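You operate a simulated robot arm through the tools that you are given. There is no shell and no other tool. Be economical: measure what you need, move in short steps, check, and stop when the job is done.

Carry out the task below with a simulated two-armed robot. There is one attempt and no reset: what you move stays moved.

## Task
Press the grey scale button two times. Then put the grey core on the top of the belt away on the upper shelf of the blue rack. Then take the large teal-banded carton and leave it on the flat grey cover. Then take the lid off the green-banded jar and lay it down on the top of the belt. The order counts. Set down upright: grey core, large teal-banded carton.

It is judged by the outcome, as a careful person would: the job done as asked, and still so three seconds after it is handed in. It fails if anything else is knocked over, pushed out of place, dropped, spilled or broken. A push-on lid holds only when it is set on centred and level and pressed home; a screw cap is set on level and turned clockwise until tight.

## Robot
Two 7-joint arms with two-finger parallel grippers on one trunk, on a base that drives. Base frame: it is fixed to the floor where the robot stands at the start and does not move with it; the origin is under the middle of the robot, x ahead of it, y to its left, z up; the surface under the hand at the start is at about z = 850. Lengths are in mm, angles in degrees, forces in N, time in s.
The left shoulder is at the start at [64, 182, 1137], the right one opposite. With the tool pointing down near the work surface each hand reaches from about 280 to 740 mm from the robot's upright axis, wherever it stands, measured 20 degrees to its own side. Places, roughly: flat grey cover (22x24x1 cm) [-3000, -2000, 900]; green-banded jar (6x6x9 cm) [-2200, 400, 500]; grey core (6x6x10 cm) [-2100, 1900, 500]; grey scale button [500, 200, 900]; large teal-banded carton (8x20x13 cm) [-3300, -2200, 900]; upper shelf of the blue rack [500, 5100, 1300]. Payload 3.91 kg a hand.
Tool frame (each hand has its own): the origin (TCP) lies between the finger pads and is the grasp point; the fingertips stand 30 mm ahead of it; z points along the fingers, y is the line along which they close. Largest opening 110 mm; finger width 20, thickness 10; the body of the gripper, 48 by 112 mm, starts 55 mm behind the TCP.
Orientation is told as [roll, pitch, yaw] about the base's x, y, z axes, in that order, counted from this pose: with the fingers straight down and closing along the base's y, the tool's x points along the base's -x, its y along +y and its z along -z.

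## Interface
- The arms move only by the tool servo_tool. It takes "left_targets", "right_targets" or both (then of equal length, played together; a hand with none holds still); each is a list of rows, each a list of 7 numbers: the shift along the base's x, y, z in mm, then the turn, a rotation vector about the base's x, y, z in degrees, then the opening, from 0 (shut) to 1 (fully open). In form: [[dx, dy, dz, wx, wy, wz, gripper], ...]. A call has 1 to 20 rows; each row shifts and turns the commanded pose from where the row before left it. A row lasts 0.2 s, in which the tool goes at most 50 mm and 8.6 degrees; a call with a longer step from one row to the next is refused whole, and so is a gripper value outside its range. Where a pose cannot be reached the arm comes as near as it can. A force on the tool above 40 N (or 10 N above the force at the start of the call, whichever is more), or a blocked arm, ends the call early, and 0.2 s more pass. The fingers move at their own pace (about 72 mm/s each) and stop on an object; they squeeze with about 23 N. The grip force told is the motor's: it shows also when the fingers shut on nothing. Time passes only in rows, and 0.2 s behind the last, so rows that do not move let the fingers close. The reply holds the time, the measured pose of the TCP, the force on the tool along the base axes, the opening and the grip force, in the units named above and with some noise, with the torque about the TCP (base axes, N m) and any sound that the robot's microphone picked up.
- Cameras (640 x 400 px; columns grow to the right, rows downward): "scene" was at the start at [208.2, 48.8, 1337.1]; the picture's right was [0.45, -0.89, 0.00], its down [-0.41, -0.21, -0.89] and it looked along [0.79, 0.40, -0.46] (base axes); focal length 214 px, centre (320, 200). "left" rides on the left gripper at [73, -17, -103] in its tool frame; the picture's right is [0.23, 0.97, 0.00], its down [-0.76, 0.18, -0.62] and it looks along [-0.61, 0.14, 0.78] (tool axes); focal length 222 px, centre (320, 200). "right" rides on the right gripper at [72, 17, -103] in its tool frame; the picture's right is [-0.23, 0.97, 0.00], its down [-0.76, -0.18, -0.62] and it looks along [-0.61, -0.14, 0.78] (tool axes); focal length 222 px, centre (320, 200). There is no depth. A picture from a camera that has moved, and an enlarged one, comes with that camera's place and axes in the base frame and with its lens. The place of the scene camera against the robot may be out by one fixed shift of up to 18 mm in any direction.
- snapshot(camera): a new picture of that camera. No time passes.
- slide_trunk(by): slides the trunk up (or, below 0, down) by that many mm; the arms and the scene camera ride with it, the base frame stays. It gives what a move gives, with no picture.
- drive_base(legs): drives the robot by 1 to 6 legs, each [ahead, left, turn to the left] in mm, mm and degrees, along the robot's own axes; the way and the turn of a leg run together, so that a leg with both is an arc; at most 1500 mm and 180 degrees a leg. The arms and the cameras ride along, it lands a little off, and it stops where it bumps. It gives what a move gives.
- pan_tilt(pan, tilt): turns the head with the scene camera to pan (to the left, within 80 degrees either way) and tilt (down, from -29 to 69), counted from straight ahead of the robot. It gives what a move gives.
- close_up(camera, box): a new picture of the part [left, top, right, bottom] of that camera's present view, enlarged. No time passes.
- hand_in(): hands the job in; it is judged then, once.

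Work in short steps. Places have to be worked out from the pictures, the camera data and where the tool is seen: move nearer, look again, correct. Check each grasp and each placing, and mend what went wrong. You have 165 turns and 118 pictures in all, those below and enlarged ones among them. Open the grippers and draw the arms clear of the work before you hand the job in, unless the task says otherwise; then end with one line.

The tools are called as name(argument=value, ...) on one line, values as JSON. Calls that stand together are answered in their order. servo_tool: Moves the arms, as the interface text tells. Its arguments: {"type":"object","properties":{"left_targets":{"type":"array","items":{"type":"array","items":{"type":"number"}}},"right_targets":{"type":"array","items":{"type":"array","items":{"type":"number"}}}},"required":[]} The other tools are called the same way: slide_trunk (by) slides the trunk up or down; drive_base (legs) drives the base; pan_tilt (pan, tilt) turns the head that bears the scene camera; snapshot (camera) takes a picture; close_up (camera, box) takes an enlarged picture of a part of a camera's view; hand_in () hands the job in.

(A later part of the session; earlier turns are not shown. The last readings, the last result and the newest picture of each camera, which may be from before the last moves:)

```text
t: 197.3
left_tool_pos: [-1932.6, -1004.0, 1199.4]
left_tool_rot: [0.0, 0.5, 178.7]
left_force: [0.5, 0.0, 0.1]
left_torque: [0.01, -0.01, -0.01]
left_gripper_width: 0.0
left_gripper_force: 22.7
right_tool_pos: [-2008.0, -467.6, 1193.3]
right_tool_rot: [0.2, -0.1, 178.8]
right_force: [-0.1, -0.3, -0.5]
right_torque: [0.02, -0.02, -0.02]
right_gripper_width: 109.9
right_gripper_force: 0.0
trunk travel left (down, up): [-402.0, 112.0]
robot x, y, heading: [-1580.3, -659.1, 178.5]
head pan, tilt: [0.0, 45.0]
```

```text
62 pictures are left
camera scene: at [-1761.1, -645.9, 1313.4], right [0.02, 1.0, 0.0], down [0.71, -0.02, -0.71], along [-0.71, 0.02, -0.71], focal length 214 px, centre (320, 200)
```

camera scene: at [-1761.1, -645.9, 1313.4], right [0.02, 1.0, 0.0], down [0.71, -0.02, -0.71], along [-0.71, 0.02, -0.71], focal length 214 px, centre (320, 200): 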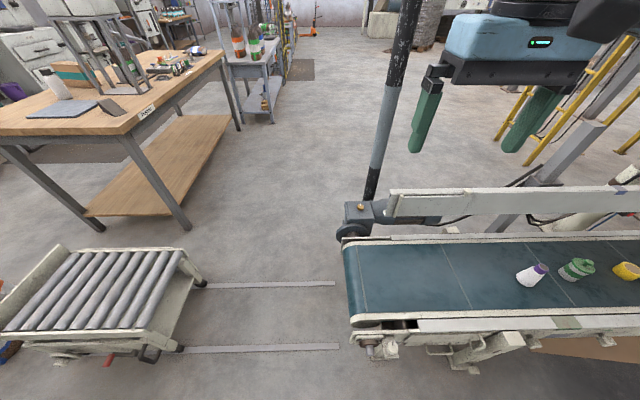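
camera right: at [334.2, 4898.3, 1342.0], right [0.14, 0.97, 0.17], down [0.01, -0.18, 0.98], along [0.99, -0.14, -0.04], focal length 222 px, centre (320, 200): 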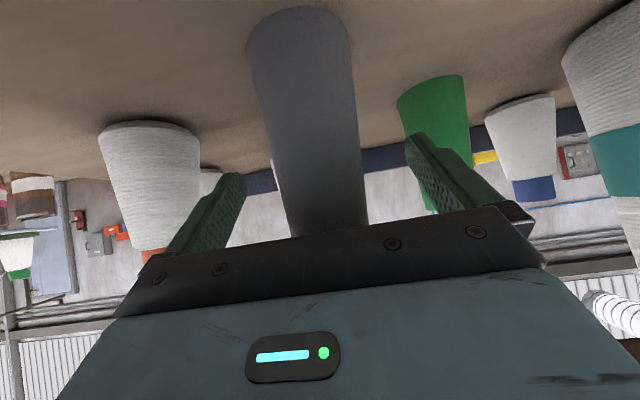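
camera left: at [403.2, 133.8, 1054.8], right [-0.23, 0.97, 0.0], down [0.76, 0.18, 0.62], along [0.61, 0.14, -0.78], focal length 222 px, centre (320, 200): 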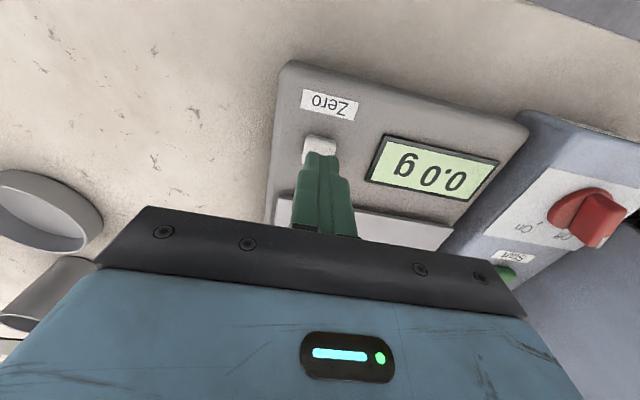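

The belt end is at y ≈ -520 and the roller table's edge at y ≈ -1216; I pass between them at y ≈ -870, then turn to face the wooden table's long side.

drive_base(legs=[[0, 215, 1.5], [1270, 0, 0], [0, 0, 90]])

pan_tilt(pan=-10, tilt=30)

snapshot(camera="scene")

```text
t: 209.7
left_tool_pos: [-2505.0, -1204.0, 1199.0]
left_tool_rot: [0.0, 0.5, -91.2]
left_force: [0.3, 0.6, -0.5]
left_torque: [0.02, 0.01, -0.02]
left_gripper_width: 0.0
left_gripper_force: 23.3
right_tool_pos: [-3041.3, -1280.5, 1194.5]
right_tool_rot: [0.1, -0.2, -91.1]
right_force: [0.3, 0.7, 0.6]
right_torque: [0.02, -0.02, -0.02]
right_gripper_width: 110.0
right_gripper_force: 0.2
trunk travel left (down, up): [-402.0, 112.0]
robot x, y, heading: [-2849.1, -854.2, -91.2]
head pan, tilt: [0.0, 45.0]
```

```text
t: 210.4
left_tool_pos: [-2506.0, -1202.7, 1199.6]
left_tool_rot: [0.0, 0.5, -91.3]
left_force: [-0.7, -0.2, 0.8]
left_torque: [0.02, -0.02, -0.03]
left_gripper_width: 0.1
left_gripper_force: 22.8
right_tool_pos: [-3041.6, -1281.3, 1192.9]
right_tool_rot: [0.1, -0.2, -91.1]
right_force: [0.1, -0.2, -0.4]
right_torque: [0.05, 0.03, 0.0]
right_gripper_width: 110.1
right_gripper_force: 0.0
trunk travel left (down, up): [-402.0, 112.0]
robot x, y, heading: [-2853.4, -848.9, -91.5]
head pan, tilt: [-10.0, 30.0]
```

```text
61 pictures are left
camera scene: at [-2860.0, -1044.7, 1335.8], right [-0.98, 0.2, 0.0], down [0.1, 0.49, -0.87], along [-0.17, -0.85, -0.5], focal length 214 px, centre (320, 200)
```

scene: 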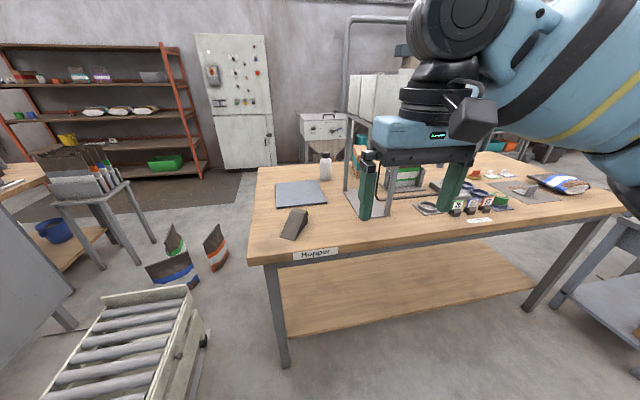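

The table top is z ≈ 815, spans x -2740…-4370, y -1600…-2440; the carton is behind the hopper frame near the back edge, so I want to get to the back side. I look to the right end for a way round.

pan_tilt(pan=-75, tilt=15)

snapshot(camera="scene")

pan_tilt(pan=20, tilt=25)

snapshot(camera="scene")

```text
t: 211.8
left_tool_pos: [-2506.8, -1203.9, 1200.7]
left_tool_rot: [0.1, 0.4, -91.3]
left_force: [0.5, 0.3, 0.0]
left_torque: [-0.03, -0.02, 0.02]
left_gripper_width: 0.1
left_gripper_force: 23.4
right_tool_pos: [-3042.6, -1280.9, 1194.2]
right_tool_rot: [0.0, -0.2, -91.1]
right_force: [0.0, -0.2, 0.3]
right_torque: [0.02, 0.03, 0.0]
right_gripper_width: 109.9
right_gripper_force: 0.1
trunk travel left (down, up): [-402.0, 112.0]
robot x, y, heading: [-2850.1, -849.7, -91.5]
head pan, tilt: [-75.0, 15.0]
```

```text
60 pictures are left
camera scene: at [-2933.0, -978.1, 1360.1], right [-0.24, 0.97, 0.0], down [0.25, 0.06, -0.97], along [-0.94, -0.23, -0.26], focal length 214 px, centre (320, 200)
```

scene: 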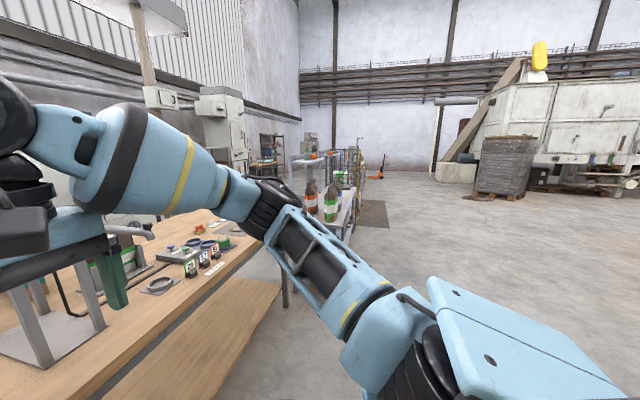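

```text
t: 213.5
left_tool_pos: [-2507.3, -1203.6, 1199.7]
left_tool_rot: [0.0, 0.4, -91.2]
left_force: [-0.6, 0.3, 0.2]
left_torque: [-0.01, 0.0, -0.05]
left_gripper_width: 0.2
left_gripper_force: 23.1
right_tool_pos: [-3042.2, -1281.4, 1194.2]
right_tool_rot: [0.1, -0.1, -91.1]
right_force: [-0.1, 0.1, 0.0]
right_torque: [0.0, 0.02, 0.02]
right_gripper_width: 109.9
right_gripper_force: 0.2
trunk travel left (down, up): [-402.0, 112.0]
robot x, y, heading: [-2852.6, -848.2, -91.3]
head pan, tilt: [20.0, 25.0]
```

```text
59 pictures are left
camera scene: at [-2812.9, -1043.3, 1343.9], right [-0.95, -0.32, 0.0], down [-0.13, 0.4, -0.91], along [0.29, -0.86, -0.42], focal length 214 px, centre (320, 200)
```

scene: 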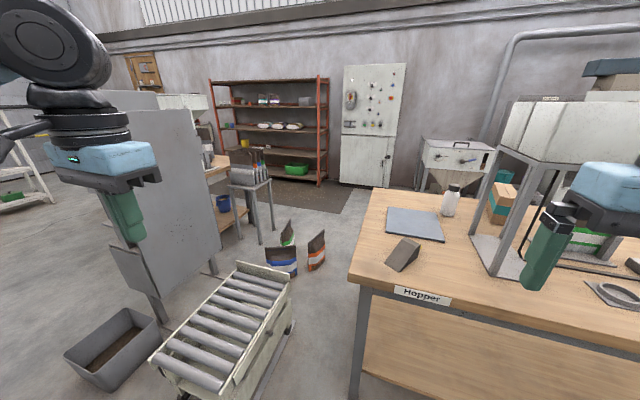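

The carton shows at about [-3330, -2180]. To judge which gaps I fit through, I look down at my own base.

pan_tilt(pan=60, tilt=69)

snapshot(camera="scene")

```text
t: 214.6
left_tool_pos: [-2506.3, -1204.1, 1200.7]
left_tool_rot: [0.0, 0.6, -91.3]
left_force: [0.6, -1.0, -0.4]
left_torque: [0.01, 0.02, 0.03]
left_gripper_width: 0.0
left_gripper_force: 22.6
right_tool_pos: [-3042.4, -1280.2, 1194.0]
right_tool_rot: [0.1, -0.1, -91.2]
right_force: [0.8, 0.1, -1.1]
right_torque: [-0.02, -0.01, -0.02]
right_gripper_width: 110.2
right_gripper_force: 0.0
trunk travel left (down, up): [-402.0, 112.0]
robot x, y, heading: [-2850.7, -853.5, -91.4]
head pan, tilt: [60.0, 68.8]
```

```text
58 pictures are left
camera scene: at [-2794.5, -985.2, 1284.5], right [-0.52, -0.85, 0.0], down [-0.8, 0.49, -0.36], along [0.31, -0.19, -0.93], focal length 214 px, centre (320, 200)
```

scene: 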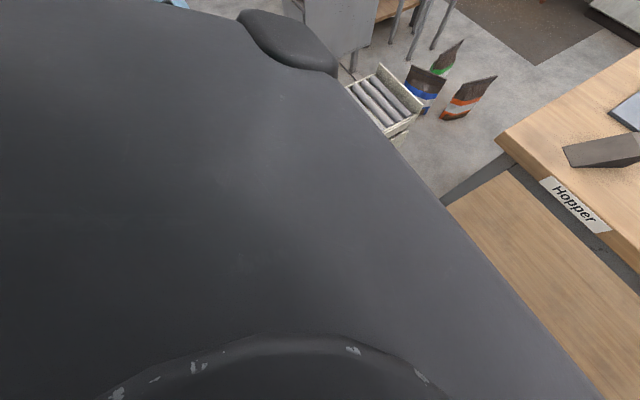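

The torso hides the base from the head. I turn the left wrist so that its camera looks back at my base.

servo_tool(left_targets=[[0, 0, 0, 0, 0, -8.5, 0], [0, 0, 0, 0, 0, -8.5, 0], [0, 0, 0, 0, 0, -8.5, 0], [0, 0, 0, 0, 0, -8.5, 0], [0, 0, 0, 0, 0, -8.5, 0], [0, 0, 0, 0, 0, -8.5, 0], [0, 0, 0, 0, 0, -8.5, 0], [0, 0, 0, 0, 0, -8.5, 0], [0, 0, 0, 0, 0, -8.5, 0], [0, 0, 0, 0, 0, -8.5, 0], [0, 0, 0, 0, 0, -8.5, 0], [0, 0, 0, 0, 0, -8.5, 0], [0, 0, 0, 0, 0, -8.5, 0], [0, 0, 0, 0, 0, 0, 0]])

snapshot(camera="left")

```text
t: 217.6
left_tool_pos: [-2506.1, -1204.0, 1199.9]
left_tool_rot: [-0.1, 0.5, 158.1]
left_force: [0.7, 0.0, -0.5]
left_torque: [-0.01, -0.01, 0.01]
left_gripper_width: 0.1
left_gripper_force: 23.0
right_tool_pos: [-3041.9, -1280.3, 1194.0]
right_tool_rot: [0.1, -0.1, -91.1]
right_force: [-0.1, -0.8, -0.7]
right_torque: [-0.01, 0.0, -0.02]
right_gripper_width: 110.1
right_gripper_force: 0.1
trunk travel left (down, up): [-402.0, 112.0]
robot x, y, heading: [-2852.6, -851.4, -91.4]
head pan, tilt: [60.0, 68.8]
```

```text
57 pictures are left
camera left: at [-2433.0, -1215.5, 1303.5], right [-0.15, -0.99, 0.0], down [-0.78, 0.12, 0.62], along [-0.61, 0.09, -0.79], focal length 222 px, centre (320, 200)
```

left: 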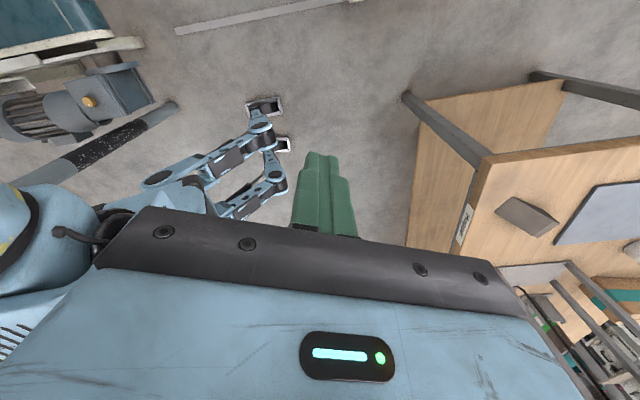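

The robot stands on narrow legs (feet about ±160 mm), so the ~370 mm corridor between the roller table and the wooden table is passable. I restore the left wrist, turn to face -x and line up at x ≈ -2550.

servo_tool(left_targets=[[0, 0, 0, 0, 0, 8.5, 0], [0, 0, 0, 0, 0, 8.5, 0], [0, 0, 0, 0, 0, 8.5, 0], [0, 0, 0, 0, 0, 8.5, 0], [0, 0, 0, 0, 0, 8.5, 0], [0, 0, 0, 0, 0, 8.5, 0], [0, 0, 0, 0, 0, 8.5, 0], [0, 0, 0, 0, 0, 8.5, 0], [0, 0, 0, 0, 0, 8.5, 0], [0, 0, 0, 0, 0, 8.5, 0], [0, 0, 0, 0, 0, 8.5, 0], [0, 0, 0, 0, 0, 8.5, 0], [0, 0, 0, 0, 0, 8.5, 0], [0, 0, 0, 0, 0, 0, 0]])

drive_base(legs=[[0, 0, -88.5], [-300, 0, 0]])

pan_tilt(pan=75, tilt=40)

snapshot(camera="scene")

```text
t: 220.6
left_tool_pos: [-2507.1, -1203.3, 1199.6]
left_tool_rot: [0.0, 0.5, -91.2]
left_force: [-0.7, -0.5, 0.1]
left_torque: [-0.01, 0.0, 0.01]
left_gripper_width: 0.3
left_gripper_force: 23.1
right_tool_pos: [-3042.8, -1280.7, 1193.9]
right_tool_rot: [0.0, -0.2, -91.1]
right_force: [0.5, 0.1, 0.0]
right_torque: [0.0, 0.01, 0.0]
right_gripper_width: 110.1
right_gripper_force: 0.1
trunk travel left (down, up): [-402.0, 112.0]
robot x, y, heading: [-2852.5, -848.8, -91.2]
head pan, tilt: [60.0, 68.8]
```

```text
t: 226.2
left_tool_pos: [-2869.1, -1206.8, 1200.5]
left_tool_rot: [0.0, 0.5, -175.0]
left_force: [0.2, -0.6, 0.4]
left_torque: [-0.01, 0.0, 0.01]
left_gripper_width: 0.1
left_gripper_force: 22.7
right_tool_pos: [-3005.1, -681.5, 1194.3]
right_tool_rot: [0.1, 0.1, -174.8]
right_force: [0.4, -0.7, 0.0]
right_torque: [-0.01, 0.02, 0.01]
right_gripper_width: 110.1
right_gripper_force: 0.0
trunk travel left (down, up): [-402.0, 112.0]
robot x, y, heading: [-2557.4, -828.3, -175.2]
head pan, tilt: [60.0, 68.8]
```

```text
t: 227.2
left_tool_pos: [-2869.2, -1208.2, 1199.1]
left_tool_rot: [0.0, 0.5, -174.9]
left_force: [-0.6, 0.3, -0.2]
left_torque: [0.0, 0.02, 0.01]
left_gripper_width: 0.4
left_gripper_force: 23.5
right_tool_pos: [-3004.2, -681.6, 1193.3]
right_tool_rot: [0.1, 0.0, -174.8]
right_force: [-0.9, -0.3, 1.0]
right_torque: [0.0, 0.03, 0.01]
right_gripper_width: 110.2
right_gripper_force: 0.2
trunk travel left (down, up): [-402.0, 112.0]
robot x, y, heading: [-2557.0, -826.1, -175.2]
head pan, tilt: [75.0, 40.0]
```

```text
56 pictures are left
camera scene: at [-2671.3, -911.1, 1320.5], right [-0.98, 0.18, 0.0], down [0.11, 0.63, -0.77], along [-0.13, -0.75, -0.64], focal length 214 px, centre (320, 200)
```

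scene: 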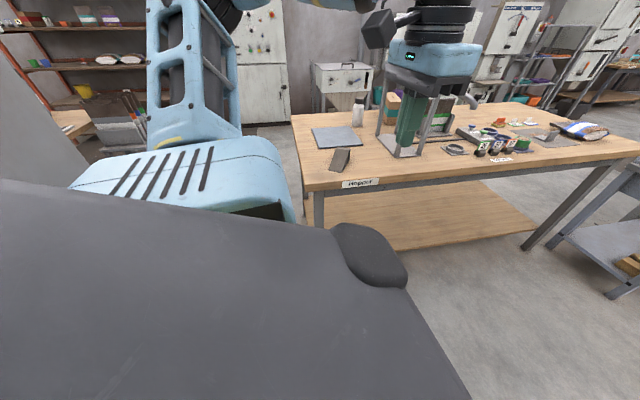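

I square up to heading 180 and strafe 1000 mm toward -y into the corridor, then check x.

drive_base(legs=[[0, 0, -4.8], [0, 450, 0]])

snapshot(camera="left")

```text
t: 230.9
left_tool_pos: [-2899.5, -1491.5, 1198.8]
left_tool_rot: [-0.1, 0.6, -179.4]
left_force: [0.2, 0.3, 0.1]
left_torque: [-0.04, 0.01, 0.0]
left_gripper_width: 0.2
left_gripper_force: 23.2
right_tool_pos: [-2993.4, -959.2, 1193.7]
right_tool_rot: [0.1, -0.1, -179.2]
right_force: [-0.5, 0.2, 1.3]
right_torque: [-0.03, -0.03, 0.01]
right_gripper_width: 110.3
right_gripper_force: 0.0
trunk travel left (down, up): [-402.0, 112.0]
robot x, y, heading: [-2554.9, -1137.2, -179.5]
head pan, tilt: [75.0, 40.0]
stopped in leg 2: the robot was blocked; the commanded pose is now the measured one
```

```text
55 pictures are left
camera left: at [-2828.2, -1473.5, 1303.3], right [0.24, -0.97, 0.0], down [-0.77, -0.19, 0.62], along [-0.6, -0.15, -0.79], focal length 222 px, centre (320, 200)
```

left: 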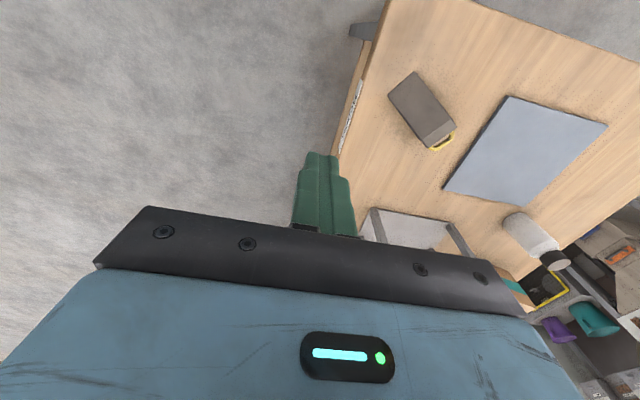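

I was blocked at y ≈ -1137. I turn the left wrist camera back again to see what touches.

servo_tool(left_targets=[[0, 0, 0, 0, 0, -8.5, 0], [0, 0, 0, 0, 0, -8.5, 0], [0, 0, 0, 0, 0, -8.5, 0], [0, 0, 0, 0, 0, -8.5, 0], [0, 0, 0, 0, 0, -8.5, 0], [0, 0, 0, 0, 0, -8.5, 0], [0, 0, 0, 0, 0, -8.5, 0], [0, 0, 0, 0, 0, -8.5, 0], [0, 0, 0, 0, 0, -8.5, 0], [0, 0, 0, 0, 0, -8.5, 0], [0, 0, 0, 0, 0, -8.5, 0], [0, 0, 0, 0, 0, -8.5, 0], [0, 0, 0, 0, 0, -8.5, 0], [0, 0, 0, 0, 0, -8.5, 0], [0, 0, 0, 0, 0, -8.5, 0], [0, 0, 0, 0, 0, -8.5, 0], [0, 0, 0, 0, 0, -8.5, 0], [0, 0, 0, 0, 0, 0, 0]])

snapshot(camera="left")

```text
t: 234.7
left_tool_pos: [-2897.4, -1491.6, 1200.2]
left_tool_rot: [-0.1, 0.7, 36.0]
left_force: [-0.3, 0.3, 0.5]
left_torque: [-0.01, -0.03, -0.02]
left_gripper_width: 0.0
left_gripper_force: 23.0
right_tool_pos: [-2993.2, -958.8, 1194.0]
right_tool_rot: [0.0, -0.2, -179.2]
right_force: [0.5, 0.2, -0.1]
right_torque: [0.0, -0.01, 0.02]
right_gripper_width: 109.9
right_gripper_force: 0.1
trunk travel left (down, up): [-402.0, 112.0]
robot x, y, heading: [-2560.3, -1130.9, -179.5]
head pan, tilt: [75.0, 40.0]
```

```text
54 pictures are left
camera left: at [-2946.1, -1547.1, 1303.6], right [-0.76, 0.65, 0.0], down [0.52, 0.6, 0.62], along [0.4, 0.47, -0.79], focal length 222 px, centre (320, 200)
```

left: 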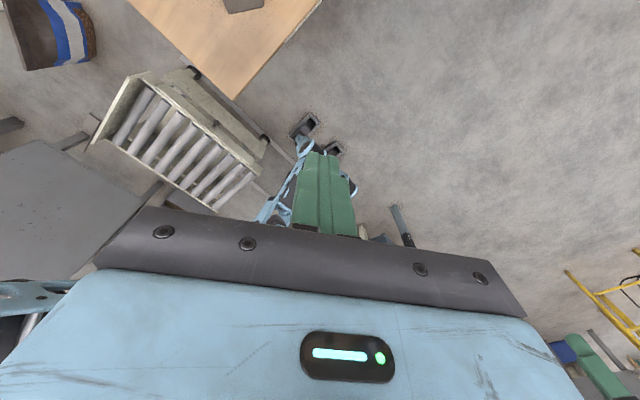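

Feet are about ±165 mm to the sides; the roller's corner near [-2350, -1302] blocked my rear. Facing -y I should fit lengthwise. I back off, restore the wrist and turn to heading -90.

drive_base(legs=[[0, -250, 0], [0, 0, 89.5]])

servo_tool(left_targets=[[0, 0, 0, 0, 0, 8.5, 0], [0, 0, 0, 0, 0, 8.5, 0], [0, 0, 0, 0, 0, 8.5, 0], [0, 0, 0, 0, 0, 8.5, 0], [0, 0, 0, 0, 0, 8.5, 0], [0, 0, 0, 0, 0, 8.5, 0], [0, 0, 0, 0, 0, 8.5, 0], [0, 0, 0, 0, 0, 8.5, 0], [0, 0, 0, 0, 0, 8.5, 0], [0, 0, 0, 0, 0, 8.5, 0], [0, 0, 0, 0, 0, 8.5, 0], [0, 0, 0, 0, 0, 8.5, 0], [0, 0, 0, 0, 0, 8.5, 0], [0, 0, 0, 0, 0, 8.5, 0], [0, 0, 0, 0, 0, 8.5, 0], [0, 0, 0, 0, 0, 8.5, 0], [0, 0, 0, 0, 0, 8.5, 0], [0, 0, 0, 0, 0, 0, 0]])

pan_tilt(pan=15, tilt=45)

snapshot(camera="scene")

```text
t: 241.2
left_tool_pos: [-2206.5, -1236.9, 1200.3]
left_tool_rot: [-0.1, 0.6, 125.4]
left_force: [-0.6, -0.2, 0.2]
left_torque: [0.0, 0.02, -0.01]
left_gripper_width: 0.0
left_gripper_force: 23.0
right_tool_pos: [-2738.7, -1324.0, 1193.6]
right_tool_rot: [0.0, 0.0, -89.9]
right_force: [0.4, 0.4, 0.4]
right_torque: [-0.02, -0.02, -0.02]
right_gripper_width: 110.2
right_gripper_force: 0.2
trunk travel left (down, up): [-402.0, 112.0]
robot x, y, heading: [-2557.9, -891.7, -90.4]
head pan, tilt: [75.0, 40.0]
```

```text
t: 245.1
left_tool_pos: [-2205.9, -1237.9, 1200.8]
left_tool_rot: [0.0, 0.6, -90.0]
left_force: [0.1, 0.3, 0.4]
left_torque: [-0.01, -0.03, 0.01]
left_gripper_width: 0.0
left_gripper_force: 22.7
right_tool_pos: [-2739.3, -1324.2, 1193.9]
right_tool_rot: [0.1, -0.1, -89.9]
right_force: [-0.3, 0.0, 0.1]
right_torque: [0.0, 0.01, -0.01]
right_gripper_width: 110.1
right_gripper_force: 0.1
trunk travel left (down, up): [-402.0, 112.0]
robot x, y, heading: [-2559.5, -892.7, -90.4]
head pan, tilt: [75.0, 40.0]
```

```text
t: 246.3
left_tool_pos: [-2205.5, -1235.6, 1199.8]
left_tool_rot: [-0.1, 0.7, -90.1]
left_force: [0.1, -0.3, 0.6]
left_torque: [-0.02, -0.02, -0.02]
left_gripper_width: 0.1
left_gripper_force: 22.4
right_tool_pos: [-2739.8, -1325.0, 1193.8]
right_tool_rot: [0.1, -0.2, -90.0]
right_force: [-0.1, -0.3, -0.7]
right_torque: [-0.05, 0.02, 0.03]
right_gripper_width: 110.0
right_gripper_force: 0.1
trunk travel left (down, up): [-402.0, 112.0]
robot x, y, heading: [-2561.2, -891.4, -90.1]
head pan, tilt: [15.0, 45.0]
```

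```text
53 pictures are left
camera scene: at [-2525.5, -1074.3, 1313.3], right [-0.97, -0.26, 0.0], down [-0.18, 0.68, -0.71], along [0.18, -0.68, -0.71], focal length 214 px, centre (320, 200)
```

scene: 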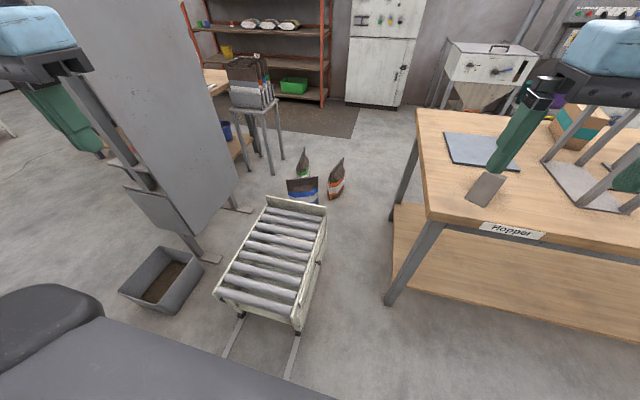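

The corridor floor is free between roller (x ≈ -2375) and table (x ≈ -2740). I line up at x ≈ -2545 and go forward 650 mm.

drive_base(legs=[[0, 15, 0.2], [650, 0, 0]])

```text
t: 248.8
left_tool_pos: [-2189.5, -1467.4, 1199.8]
left_tool_rot: [0.0, 0.7, -89.5]
left_force: [-0.3, 0.7, 0.5]
left_torque: [0.0, 0.01, -0.02]
left_gripper_width: 0.2
left_gripper_force: 23.3
right_tool_pos: [-2722.6, -1561.2, 1190.8]
right_tool_rot: [-0.1, 0.3, -89.3]
right_force: [-0.7, -0.2, -0.2]
right_torque: [0.02, -0.01, 0.03]
right_gripper_width: 109.8
right_gripper_force: 0.0
trunk travel left (down, up): [-402.0, 112.0]
robot x, y, heading: [-2543.4, -1120.4, -89.6]
head pan, tilt: [15.0, 45.0]
stopped in leg 2: the robot was blocked; the commanded pose is now the measured one
```

The base behaves like a circle of ~265 mm radius, so this gap is closed to me. The open way to the table's back side is east round the long bench by the wall. I retrace toward [-400, -1300] and look.

drive_base(legs=[[-250, 0, 0], [0, 0, 89.6], [1150, 0, 0], [1300, -500, 0]])

pan_tilt(pan=-45, tilt=15)

snapshot(camera="scene")

```text
t: 261.2
left_tool_pos: [-937.3, -652.0, 1198.6]
left_tool_rot: [-0.1, 0.9, -2.7]
left_force: [0.1, -0.9, -0.1]
left_torque: [0.04, 0.03, 0.03]
left_gripper_width: 0.1
left_gripper_force: 23.0
right_tool_pos: [-874.4, -1189.2, 1192.0]
right_tool_rot: [0.0, 0.3, -2.6]
right_force: [0.0, 0.0, -0.6]
right_torque: [0.03, 0.06, 0.01]
right_gripper_width: 110.1
right_gripper_force: 0.1
trunk travel left (down, up): [-402.0, 112.0]
robot x, y, heading: [-1301.9, -988.6, -3.1]
head pan, tilt: [15.0, 45.0]
stopped in leg 4: the robot was blocked; the commanded pose is now the measured one
```

```text
t: 262.5
left_tool_pos: [-942.2, -650.4, 1199.8]
left_tool_rot: [-0.1, 0.7, -2.7]
left_force: [-0.6, 0.3, -0.1]
left_torque: [0.03, 0.0, 0.0]
left_gripper_width: 0.0
left_gripper_force: 23.0
right_tool_pos: [-877.3, -1187.8, 1193.0]
right_tool_rot: [0.0, 0.1, -2.7]
right_force: [0.2, 0.2, -0.7]
right_torque: [0.0, 0.0, 0.04]
right_gripper_width: 110.2
right_gripper_force: 0.1
trunk travel left (down, up): [-402.0, 112.0]
robot x, y, heading: [-1305.2, -985.2, -3.0]
head pan, tilt: [-45.0, 15.0]
```

```text
52 pictures are left
camera scene: at [-1114.6, -1053.7, 1360.1], right [-0.74, -0.67, 0.0], down [-0.17, 0.19, -0.97], along [0.65, -0.72, -0.26], focal length 214 px, centre (320, 200)
```

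scene: 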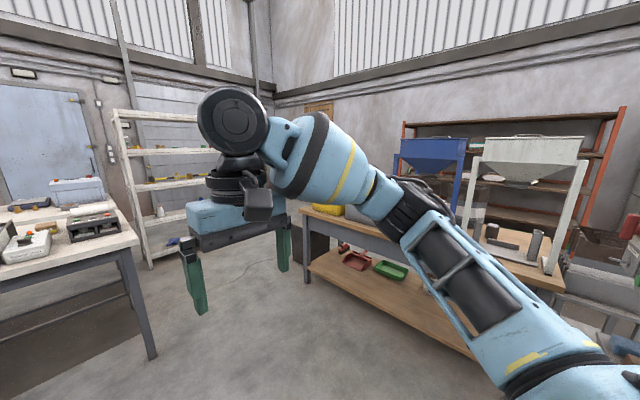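

My base just touched the floor bin on the right (its edge is at y ≈ -1254). I step left, go straight ahead past it, then bear right.

drive_base(legs=[[0, 90, 3], [700, 0, 0], [1150, -480, 0]])

pan_tilt(pan=-20, tilt=20)

snapshot(camera="scene")

```text
t: 271.3
left_tool_pos: [462.6, -864.7, 1201.2]
left_tool_rot: [-0.1, 0.6, 1.2]
left_force: [-0.2, 0.2, 0.1]
left_torque: [0.03, 0.01, -0.02]
left_gripper_width: 0.0
left_gripper_force: 22.8
right_tool_pos: [561.8, -1396.4, 1193.4]
right_tool_rot: [0.1, -0.2, 1.6]
right_force: [0.8, -0.1, -0.7]
right_torque: [0.05, 0.0, -0.03]
right_gripper_width: 110.1
right_gripper_force: 0.2
trunk travel left (down, up): [-402.0, 112.0]
robot x, y, heading: [123.5, -1224.4, 1.4]
head pan, tilt: [-45.0, 15.0]
stopped in leg 3: the robot was blocked; the commanded pose is now the measured one
```

```text
t: 272.2
left_tool_pos: [462.2, -862.1, 1200.3]
left_tool_rot: [-0.2, 0.7, 1.2]
left_force: [-1.2, -0.1, -0.4]
left_torque: [0.02, -0.01, 0.01]
left_gripper_width: 0.0
left_gripper_force: 22.9
right_tool_pos: [561.4, -1392.6, 1195.1]
right_tool_rot: [0.0, -0.3, 1.6]
right_force: [-0.6, -0.7, -0.3]
right_torque: [-0.03, 0.0, 0.02]
right_gripper_width: 110.0
right_gripper_force: 0.0
trunk travel left (down, up): [-402.0, 112.0]
robot x, y, heading: [123.8, -1225.6, 1.0]
head pan, tilt: [-20.0, 20.0]
```

```text
51 pictures are left
camera scene: at [337.6, -1243.3, 1352.0], right [-0.33, -0.95, 0.0], down [-0.32, 0.11, -0.94], along [0.89, -0.31, -0.34], focal length 214 px, centre (320, 200)
```

scene: 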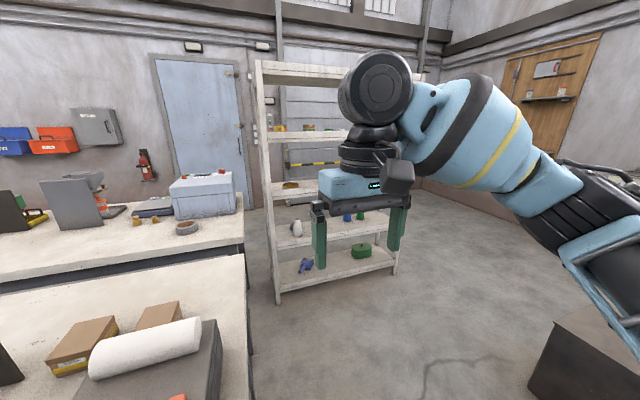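

I touched the start bench's leg; I step right, go round its end and then down past the dark box at x ≈ 1180.

drive_base(legs=[[-60, -400, 0], [1100, 0, 0], [0, 0, -91], [700, 0, 0]])

pan_tilt(pan=-40, tilt=20)

snapshot(camera="scene")

```text
t: 283.0
left_tool_pos: [1612.4, -1402.2, 1205.0]
left_tool_rot: [0.1, 0.6, -21.4]
left_force: [-36.9, 11.5, 6.2]
left_torque: [-1.1, -3.82, 0.49]
left_gripper_width: 0.2
left_gripper_force: 22.7
right_tool_pos: [1507.5, -1931.8, 1197.4]
right_tool_rot: [0.1, -0.6, -20.7]
right_force: [0.0, 0.9, 0.0]
right_torque: [-0.01, -0.03, -0.01]
right_gripper_width: 110.2
right_gripper_force: 0.0
trunk travel left (down, up): [-402.0, 112.0]
robot x, y, heading: [1175.4, -1611.9, -21.4]
head pan, tilt: [-20.0, 20.0]
stopped in leg 3: the force on the tool passed its limit at 130 N (the readings are from after the stop); the commanded pose is now the measured one
```

```text
t: 283.8
left_tool_pos: [1612.1, -1402.9, 1204.4]
left_tool_rot: [0.1, 0.6, -21.3]
left_force: [-49.2, 15.2, 7.5]
left_torque: [-1.42, -5.03, 0.63]
left_gripper_width: 0.0
left_gripper_force: 22.9
right_tool_pos: [1504.7, -1933.2, 1198.7]
right_tool_rot: [0.1, -0.7, -20.8]
right_force: [-0.8, -0.1, -0.3]
right_torque: [-0.03, 0.01, 0.0]
right_gripper_width: 110.0
right_gripper_force: 0.1
trunk travel left (down, up): [-402.0, 112.0]
robot x, y, heading: [1176.6, -1609.1, -21.3]
head pan, tilt: [-40.0, 20.0]
```

```text
50 pictures are left
camera scene: at [1328.6, -1723.5, 1353.3], right [-0.88, -0.48, -0.01], down [-0.16, 0.3, -0.94], along [0.45, -0.83, -0.34], focal length 214 px, centre (320, 200)
```

scene: 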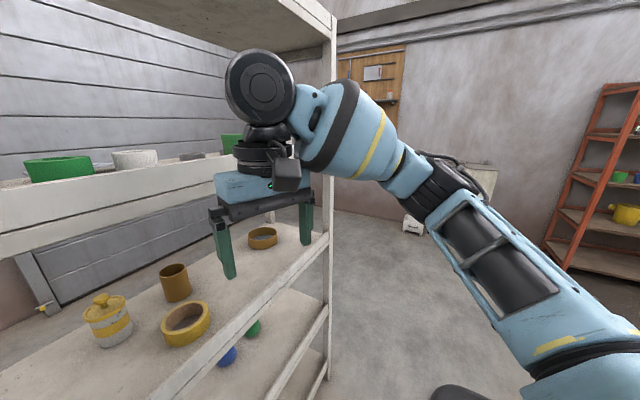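

The white shelf is nearer than judged and the left hand pressed on it. I back straight off and check.

drive_base(legs=[[-300, -60, 0]])

pan_tilt(pan=10, tilt=20)

snapshot(camera="scene")

```text
t: 285.9
left_tool_pos: [1320.9, -1353.9, 1202.1]
left_tool_rot: [0.0, 1.0, -21.5]
left_force: [0.4, 0.3, 0.6]
left_torque: [-0.02, -0.01, 0.02]
left_gripper_width: 0.0
left_gripper_force: 23.4
right_tool_pos: [1211.4, -1880.5, 1194.3]
right_tool_rot: [0.0, -0.3, -21.0]
right_force: [0.7, -1.0, 0.5]
right_torque: [-0.01, -0.02, 0.02]
right_gripper_width: 109.9
right_gripper_force: 0.0
trunk travel left (down, up): [-402.0, 112.0]
robot x, y, heading: [876.6, -1551.8, -21.7]
head pan, tilt: [-40.0, 20.0]
```

```text
t: 287.1
left_tool_pos: [1320.2, -1353.4, 1201.6]
left_tool_rot: [0.0, 1.0, -21.5]
left_force: [-0.2, -0.5, -0.1]
left_torque: [0.0, -0.04, -0.01]
left_gripper_width: 0.2
left_gripper_force: 23.4
right_tool_pos: [1210.5, -1881.4, 1195.3]
right_tool_rot: [0.1, -0.3, -20.9]
right_force: [1.2, 0.6, 0.2]
right_torque: [-0.01, 0.03, -0.01]
right_gripper_width: 110.0
right_gripper_force: 0.0
trunk travel left (down, up): [-402.0, 112.0]
robot x, y, heading: [875.3, -1556.9, -21.5]
head pan, tilt: [10.0, 20.0]
```

```text
49 pictures are left
camera scene: at [1082.8, -1608.9, 1352.0], right [-0.2, -0.98, 0.0], down [-0.33, 0.07, -0.94], along [0.92, -0.19, -0.34], focal length 214 px, centre (320, 200)
```

scene: 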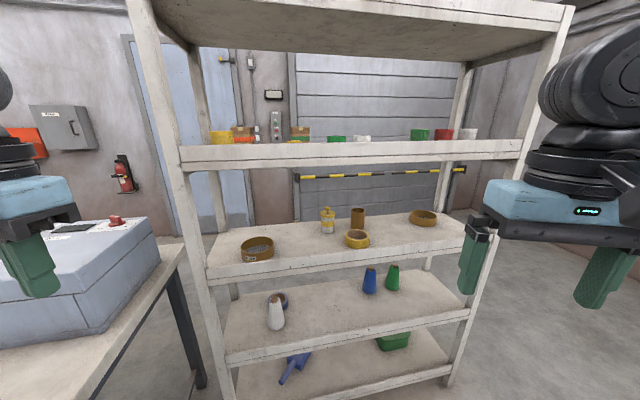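

The shelf and its goods look undisturbed. I turn here to face -y, shift to x ≈ 1040, and go forward between box and shelf.

drive_base(legs=[[0, 0, -68.5], [0, 160, 0], [800, 0, 0]])

pan_tilt(pan=-30, tilt=25)

snapshot(camera="scene")

```text
t: 296.1
left_tool_pos: [1336.1, -2715.6, 1202.4]
left_tool_rot: [0.0, 1.1, -92.7]
left_force: [0.4, 0.1, 0.4]
left_torque: [-0.02, -0.01, -0.02]
left_gripper_width: 0.2
left_gripper_force: 23.1
right_tool_pos: [800.6, -2784.1, 1194.5]
right_tool_rot: [0.0, -0.4, -92.2]
right_force: [0.5, -0.4, 0.7]
right_torque: [-0.02, -0.01, 0.02]
right_gripper_width: 109.8
right_gripper_force: 0.0
trunk travel left (down, up): [-402.0, 112.0]
robot x, y, heading: [995.1, -2359.8, -92.7]
head pan, tilt: [10.0, 20.0]
```

```text
t: 297.2
left_tool_pos: [1337.5, -2714.9, 1201.8]
left_tool_rot: [0.0, 1.0, -92.7]
left_force: [-0.3, -0.4, 0.3]
left_torque: [0.0, -0.01, -0.02]
left_gripper_width: 0.1
left_gripper_force: 23.0
right_tool_pos: [801.5, -2783.2, 1195.4]
right_tool_rot: [0.0, -0.2, -92.3]
right_force: [-0.5, -0.7, -0.2]
right_torque: [0.06, -0.03, 0.02]
right_gripper_width: 109.8
right_gripper_force: 0.0
trunk travel left (down, up): [-402.0, 112.0]
robot x, y, heading: [996.7, -2355.6, -92.7]
head pan, tilt: [-30.0, 25.0]
```

```text
48 pictures are left
camera scene: at [957.2, -2541.8, 1343.9], right [-0.84, 0.54, 0.0], down [0.23, 0.36, -0.91], along [-0.49, -0.76, -0.42], focal length 214 px, centre (320, 200)
```

scene: 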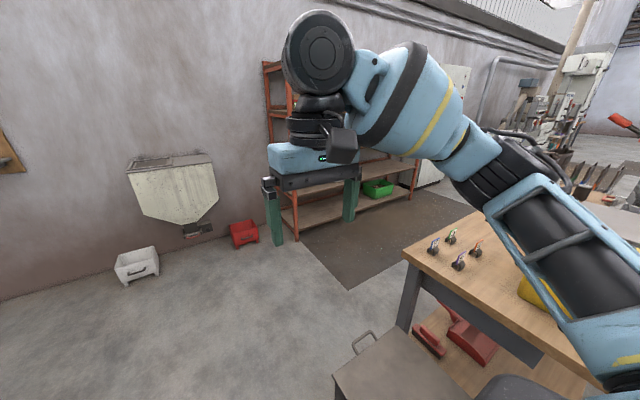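

Behind the bench there is a clear ~1.3 m aisle along the wall. I go down to y ≈ -3400, turn to face -x, shift to y ≈ -3600 and advance.

drive_base(legs=[[1000, 0, 0], [0, 0, -87.3], [0, 230, 0], [1300, 0, 0]])

pan_tilt(pan=0, tilt=25)

snapshot(camera="scene")

```text
t: 314.5
left_tool_pos: [-669.8, -4011.5, 1202.9]
left_tool_rot: [0.1, 1.0, -177.8]
left_force: [-0.1, 0.2, 0.1]
left_torque: [0.04, 0.01, 0.0]
left_gripper_width: 0.1
left_gripper_force: 23.4
right_tool_pos: [-781.8, -3485.2, 1194.5]
right_tool_rot: [0.1, -0.3, -177.3]
right_force: [0.1, -0.3, -0.4]
right_torque: [0.0, -0.01, 0.01]
right_gripper_width: 110.1
right_gripper_force: 0.1
trunk travel left (down, up): [-402.0, 112.0]
robot x, y, heading: [-344.3, -3644.0, -178.1]
head pan, tilt: [-30.0, 25.0]
```

```text
t: 315.5
left_tool_pos: [-669.0, -4011.8, 1202.5]
left_tool_rot: [-0.1, 1.0, -177.8]
left_force: [0.2, 0.3, 0.1]
left_torque: [0.02, -0.03, 0.01]
left_gripper_width: 0.0
left_gripper_force: 23.0
right_tool_pos: [-781.9, -3483.8, 1194.3]
right_tool_rot: [0.0, -0.3, -177.3]
right_force: [-0.3, -0.4, 0.2]
right_torque: [-0.02, 0.03, 0.01]
right_gripper_width: 109.7
right_gripper_force: 0.1
trunk travel left (down, up): [-402.0, 112.0]
robot x, y, heading: [-344.4, -3647.6, -177.9]
head pan, tilt: [0.0, 25.0]
```

```text
47 pictures are left
camera scene: at [-534.8, -3646.7, 1343.9], right [-0.03, 1.0, 0.0], down [0.42, 0.01, -0.91], along [-0.91, -0.03, -0.42], focal length 214 px, centre (320, 200)
```

scene: 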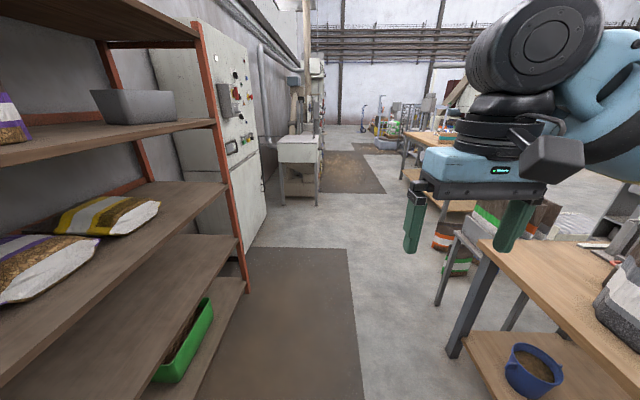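

The aisle continues clear to the back of the hopper table. I drive on to about [-2500, -3250] and look.

drive_base(legs=[[1500, -120, -2], [650, -350, 0]])

pan_tilt(pan=-35, tilt=25)

snapshot(camera="scene")

```text
refused: leg 1 is longer than a leg can be; nothing moved
```

```text
t: 316.5
left_tool_pos: [-668.5, -4012.2, 1202.1]
left_tool_rot: [0.0, 1.0, -177.8]
left_force: [-0.5, 0.4, -0.7]
left_torque: [0.0, 0.0, -0.01]
left_gripper_width: 0.1
left_gripper_force: 23.5
right_tool_pos: [-780.9, -3484.6, 1194.2]
right_tool_rot: [0.1, -0.3, -177.3]
right_force: [-0.1, 0.3, 0.1]
right_torque: [-0.01, -0.01, -0.03]
right_gripper_width: 110.0
right_gripper_force: 0.1
trunk travel left (down, up): [-402.0, 112.0]
robot x, y, heading: [-341.0, -3648.3, -178.0]
head pan, tilt: [-35.0, 25.0]
```

```text
46 pictures are left
camera scene: at [-520.1, -3593.5, 1343.9], right [0.54, 0.84, 0.0], down [0.35, -0.23, -0.91], along [-0.76, 0.49, -0.42], focal length 214 px, centre (320, 200)
```

scene: 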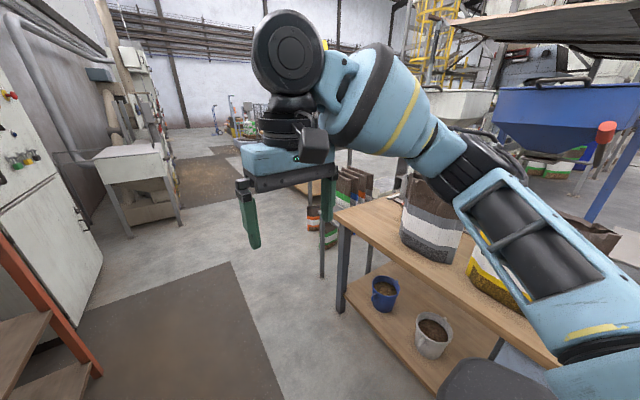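

The leg was just over the limit. I repeat with shorter legs.

drive_base(legs=[[1200, -100, -2], [900, -300, 0]])

snapshot(camera="scene")

```text
t: 327.0
left_tool_pos: [-2762.1, -3629.8, 1202.6]
left_tool_rot: [0.0, 1.0, -179.6]
left_force: [0.3, 0.3, -0.1]
left_torque: [-0.01, 0.03, 0.01]
left_gripper_width: 0.0
left_gripper_force: 23.0
right_tool_pos: [-2857.9, -3099.6, 1193.4]
right_tool_rot: [0.0, -0.3, -179.2]
right_force: [0.0, -0.2, -0.1]
right_torque: [0.0, -0.02, 0.0]
right_gripper_width: 110.2
right_gripper_force: 0.1
trunk travel left (down, up): [-402.0, 112.0]
robot x, y, heading: [-2425.0, -3273.1, -179.7]
head pan, tilt: [-35.0, 25.0]
```

```text
45 pictures are left
camera scene: at [-2600.3, -3215.6, 1343.9], right [0.57, 0.82, 0.0], down [0.35, -0.24, -0.91], along [-0.74, 0.52, -0.42], focal length 214 px, centre (320, 200)
```

scene: 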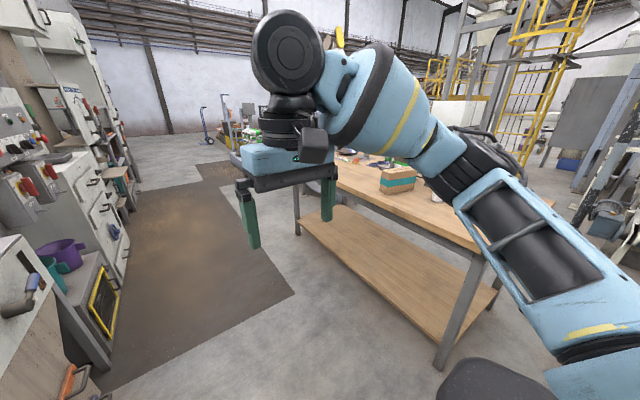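

I'm now behind the table; combining views, the carton is at about [-3328, -2122], table z ≈ 838. I turn to face +y and move to about [-3140, -2720].

drive_base(legs=[[0, 0, -90.3], [0, 715, 0], [500, 0, 0]])

pan_tilt(pan=5, tilt=35)

snapshot(camera="scene")

snapshot(camera="left")

```text
t: 340.0
left_tool_pos: [-3471.2, -2425.6, 1202.3]
left_tool_rot: [0.0, 1.0, 90.1]
left_force: [-0.9, -0.6, -0.2]
left_torque: [0.0, -0.02, 0.01]
left_gripper_width: 0.0
left_gripper_force: 22.9
right_tool_pos: [-2940.4, -2334.3, 1194.8]
right_tool_rot: [0.0, -0.3, 90.7]
right_force: [-0.5, 0.7, 0.6]
right_torque: [-0.01, 0.02, -0.01]
right_gripper_width: 110.1
right_gripper_force: 0.1
trunk travel left (down, up): [-402.0, 112.0]
robot x, y, heading: [-3119.6, -2769.1, 90.0]
head pan, tilt: [-35.0, 25.0]
```

```text
t: 341.1
left_tool_pos: [-3471.3, -2426.6, 1202.0]
left_tool_rot: [-0.1, 1.0, 90.1]
left_force: [0.4, 0.3, -0.2]
left_torque: [0.01, 0.05, 0.0]
left_gripper_width: 0.1
left_gripper_force: 23.4
right_tool_pos: [-2941.2, -2334.0, 1194.5]
right_tool_rot: [0.0, -0.2, 90.6]
right_force: [1.0, -0.7, -0.1]
right_torque: [0.01, 0.0, -0.03]
right_gripper_width: 110.1
right_gripper_force: 0.1
trunk travel left (down, up): [-402.0, 112.0]
robot x, y, heading: [-3120.9, -2766.9, 89.9]
head pan, tilt: [5.0, 35.0]
```

```text
44 pictures are left
camera scene: at [-3113.1, -2558.2, 1328.1], right [1.0, 0.09, 0.0], down [0.05, -0.57, -0.82], along [-0.07, 0.82, -0.57], focal length 214 px, centre (320, 200)
```

scene: 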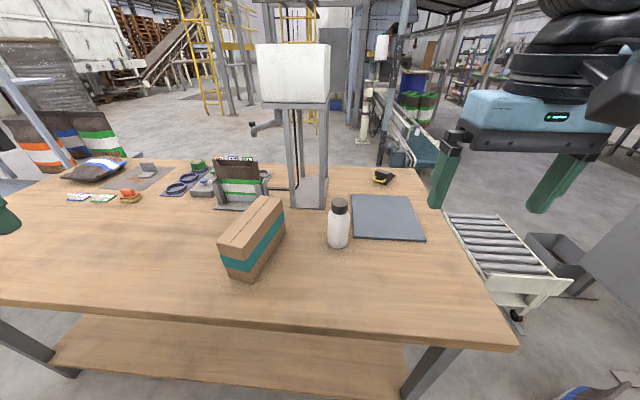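

```text
43 pictures are left
camera left: at [-3454.2, -2497.7, 1305.9], right [-0.97, -0.23, 0.0], down [-0.18, 0.77, 0.61], along [-0.14, 0.59, -0.79], focal length 222 px, centre (320, 200)
```

left: 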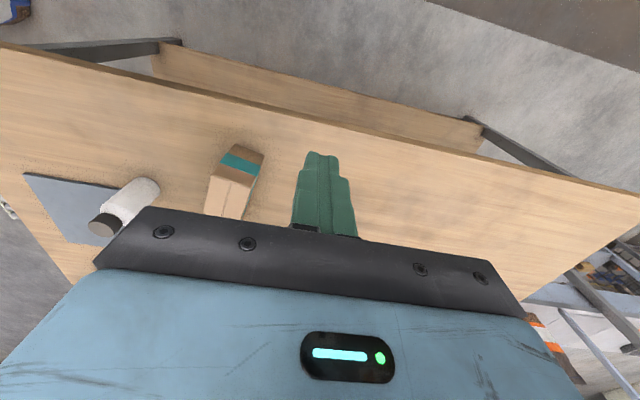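

The carton, bottle and cover are plainly visible. I enlarge the carton for precise corners.

close_up(camera="scene", box=[200, 175, 440, 325])

close_up(camera="left", box=[0, 120, 320, 320])

```text
2.67 times, centred on (320, 250) of scene
camera zoom: at [-3113.1, -2558.2, 1328.1], right [1.0, 0.09, 0.0], down [0.05, -0.57, -0.82], along [-0.07, 0.82, -0.57], focal length 572 px, centre (320, 67)
```

zoom: 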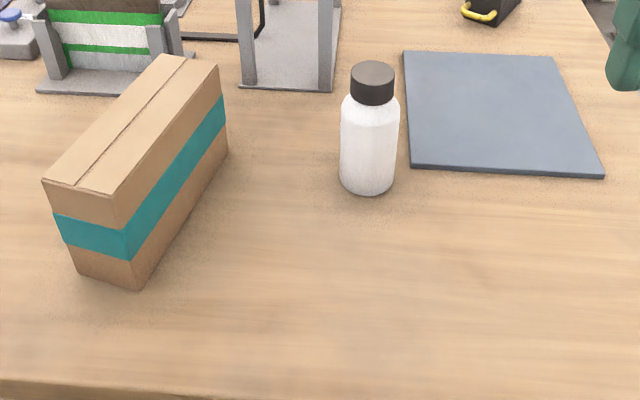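

```text
2.00 times, centred on (160, 220) of left
camera zoom: at [-3454.2, -2497.7, 1305.9], right [-0.97, -0.23, 0.0], down [-0.18, 0.77, 0.61], along [-0.14, 0.59, -0.79], focal length 444 px, centre (640, 160)
```

zoom: 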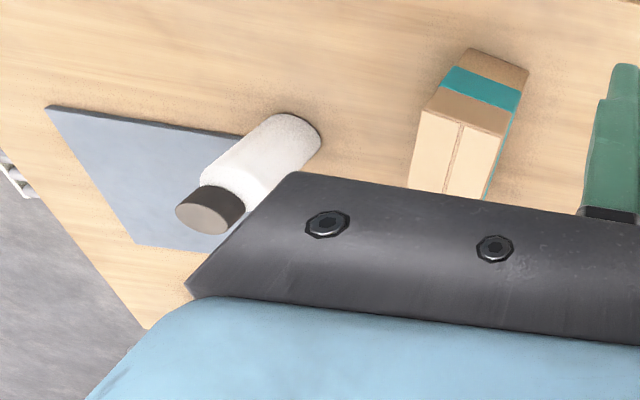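

Triangulated: carton centre ≈ [-3330, -2153], base z ≈ 838, top ≈ 968, long side along y turned ~10°; cover centre ≈ [-2935, -1945]. I bring the open left hand above the carton, turned -10°.

servo_tool(left_targets=[[17.6, 34, -10, 0.5, 0, -2.5, 1], [17.6, 34, -10, 0.5, 0, -2.5, 1], [17.6, 34, -16, 0, 0, -2.5, 1], [17.6, 34, -20, 0, 0, -2.5, 1], [17.6, 34, -20, 0, 0, 0, 1], [17.6, 34, -20, 0, 0, 0, 1], [17.6, 34, -20, 0, 0, 0, 1], [17.6, 34, -20, 0, 0, 0, 1], [0, 0, 0, 0, 0, 0, 1]])

snapshot(camera="left")

snapshot(camera="scene")

```text
t: 343.1
left_tool_pos: [-3345.0, -2179.0, 1082.0]
left_tool_rot: [-0.1, -0.1, 80.2]
left_force: [0.2, 0.6, -0.5]
left_torque: [-0.02, -0.01, 0.02]
left_gripper_width: 110.1
left_gripper_force: 0.1
left hand out of reach, approached as far as the arm can: row 8
right_tool_pos: [-2940.3, -2333.5, 1193.5]
right_tool_rot: [0.1, -0.4, 90.7]
right_force: [0.7, 0.8, 0.1]
right_torque: [-0.02, 0.02, 0.0]
right_gripper_width: 110.0
right_gripper_force: 0.0
trunk travel left (down, up): [-402.0, 112.0]
robot x, y, heading: [-3118.7, -2764.4, 89.8]
head pan, tilt: [5.0, 35.0]
```

```text
40 pictures are left
camera left: at [-3341.1, -2253.7, 1184.7], right [-1.0, -0.06, 0.0], down [-0.05, 0.78, 0.62], along [-0.04, 0.62, -0.78], focal length 222 px, centre (320, 200)
```

left: 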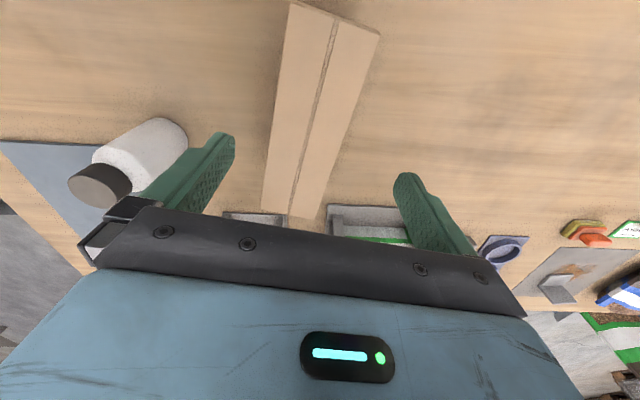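

```text
39 pictures are left
camera scene: at [-3113.3, -2558.2, 1328.1], right [1.0, 0.09, 0.0], down [0.05, -0.57, -0.82], along [-0.07, 0.82, -0.57], focal length 214 px, centre (320, 200)
```

scene: 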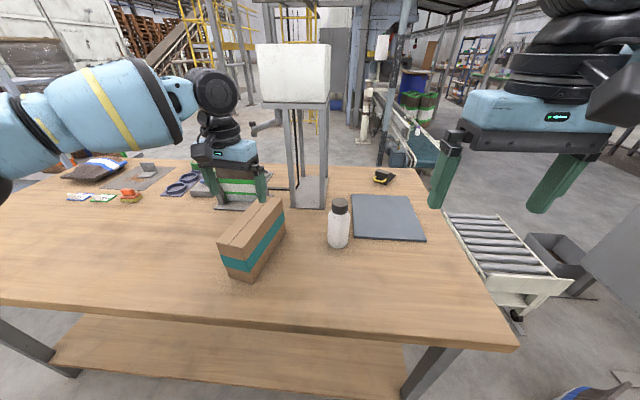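

The carton's top seam runs from [-3351, -2259] to [-3314, -2057]: centre [-3333, -2158], 10.5° turn as set. I centre and descend to z ≈ 930.

servo_tool(left_targets=[[6, 10, -30, 0, 0, 0, 1], [6, 11, -30, 0, 0, 0, 1], [0, 0, -15, 0, 0, 0, 1], [0, 0, 0, 0, 0, 0, 1]])

snapshot(camera="left")

```text
t: 344.1
left_tool_pos: [-3350.6, -2162.4, 1009.8]
left_tool_rot: [0.0, 0.0, 80.1]
left_force: [0.3, -0.6, -0.1]
left_torque: [0.0, 0.0, -0.03]
left_gripper_width: 110.2
left_gripper_force: 0.0
left hand out of reach, approached as far as the arm can: row 1, 2
right_tool_pos: [-2939.6, -2333.7, 1193.2]
right_tool_rot: [0.0, -0.3, 90.6]
right_force: [0.4, -0.6, 0.1]
right_torque: [-0.01, 0.0, 0.04]
right_gripper_width: 109.9
right_gripper_force: 0.1
trunk travel left (down, up): [-402.0, 112.0]
robot x, y, heading: [-3118.2, -2764.7, 89.8]
head pan, tilt: [5.0, 35.0]
```

```text
38 pictures are left
camera left: at [-3345.6, -2235.7, 1112.2], right [-1.0, -0.06, 0.0], down [-0.04, 0.78, 0.62], along [-0.04, 0.62, -0.78], focal length 222 px, centre (320, 200)
```

left: 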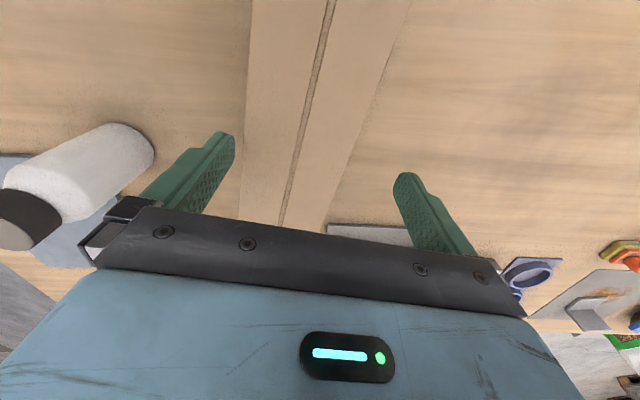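

The hand is 17 mm too far to -x; I correct sideways first at this height.

servo_tool(left_targets=[[17, 0, 0, 0, 0, 0, 1], [0, 0, 0, 0, 0, 0, 1]])

```text
t: 344.7
left_tool_pos: [-3349.6, -2160.8, 1009.3]
left_tool_rot: [0.0, 0.0, 80.1]
left_force: [0.3, 0.7, 0.2]
left_torque: [0.02, -0.02, 0.01]
left_gripper_width: 110.1
left_gripper_force: 0.1
left hand out of reach, approached as far as the arm can: row 1
right_tool_pos: [-2940.6, -2333.2, 1194.1]
right_tool_rot: [0.0, -0.2, 90.7]
right_force: [0.5, -0.2, -0.5]
right_torque: [0.01, -0.01, 0.01]
right_gripper_width: 109.7
right_gripper_force: 0.0
trunk travel left (down, up): [-402.0, 112.0]
robot x, y, heading: [-3117.6, -2768.8, 89.7]
head pan, tilt: [5.0, 35.0]
```

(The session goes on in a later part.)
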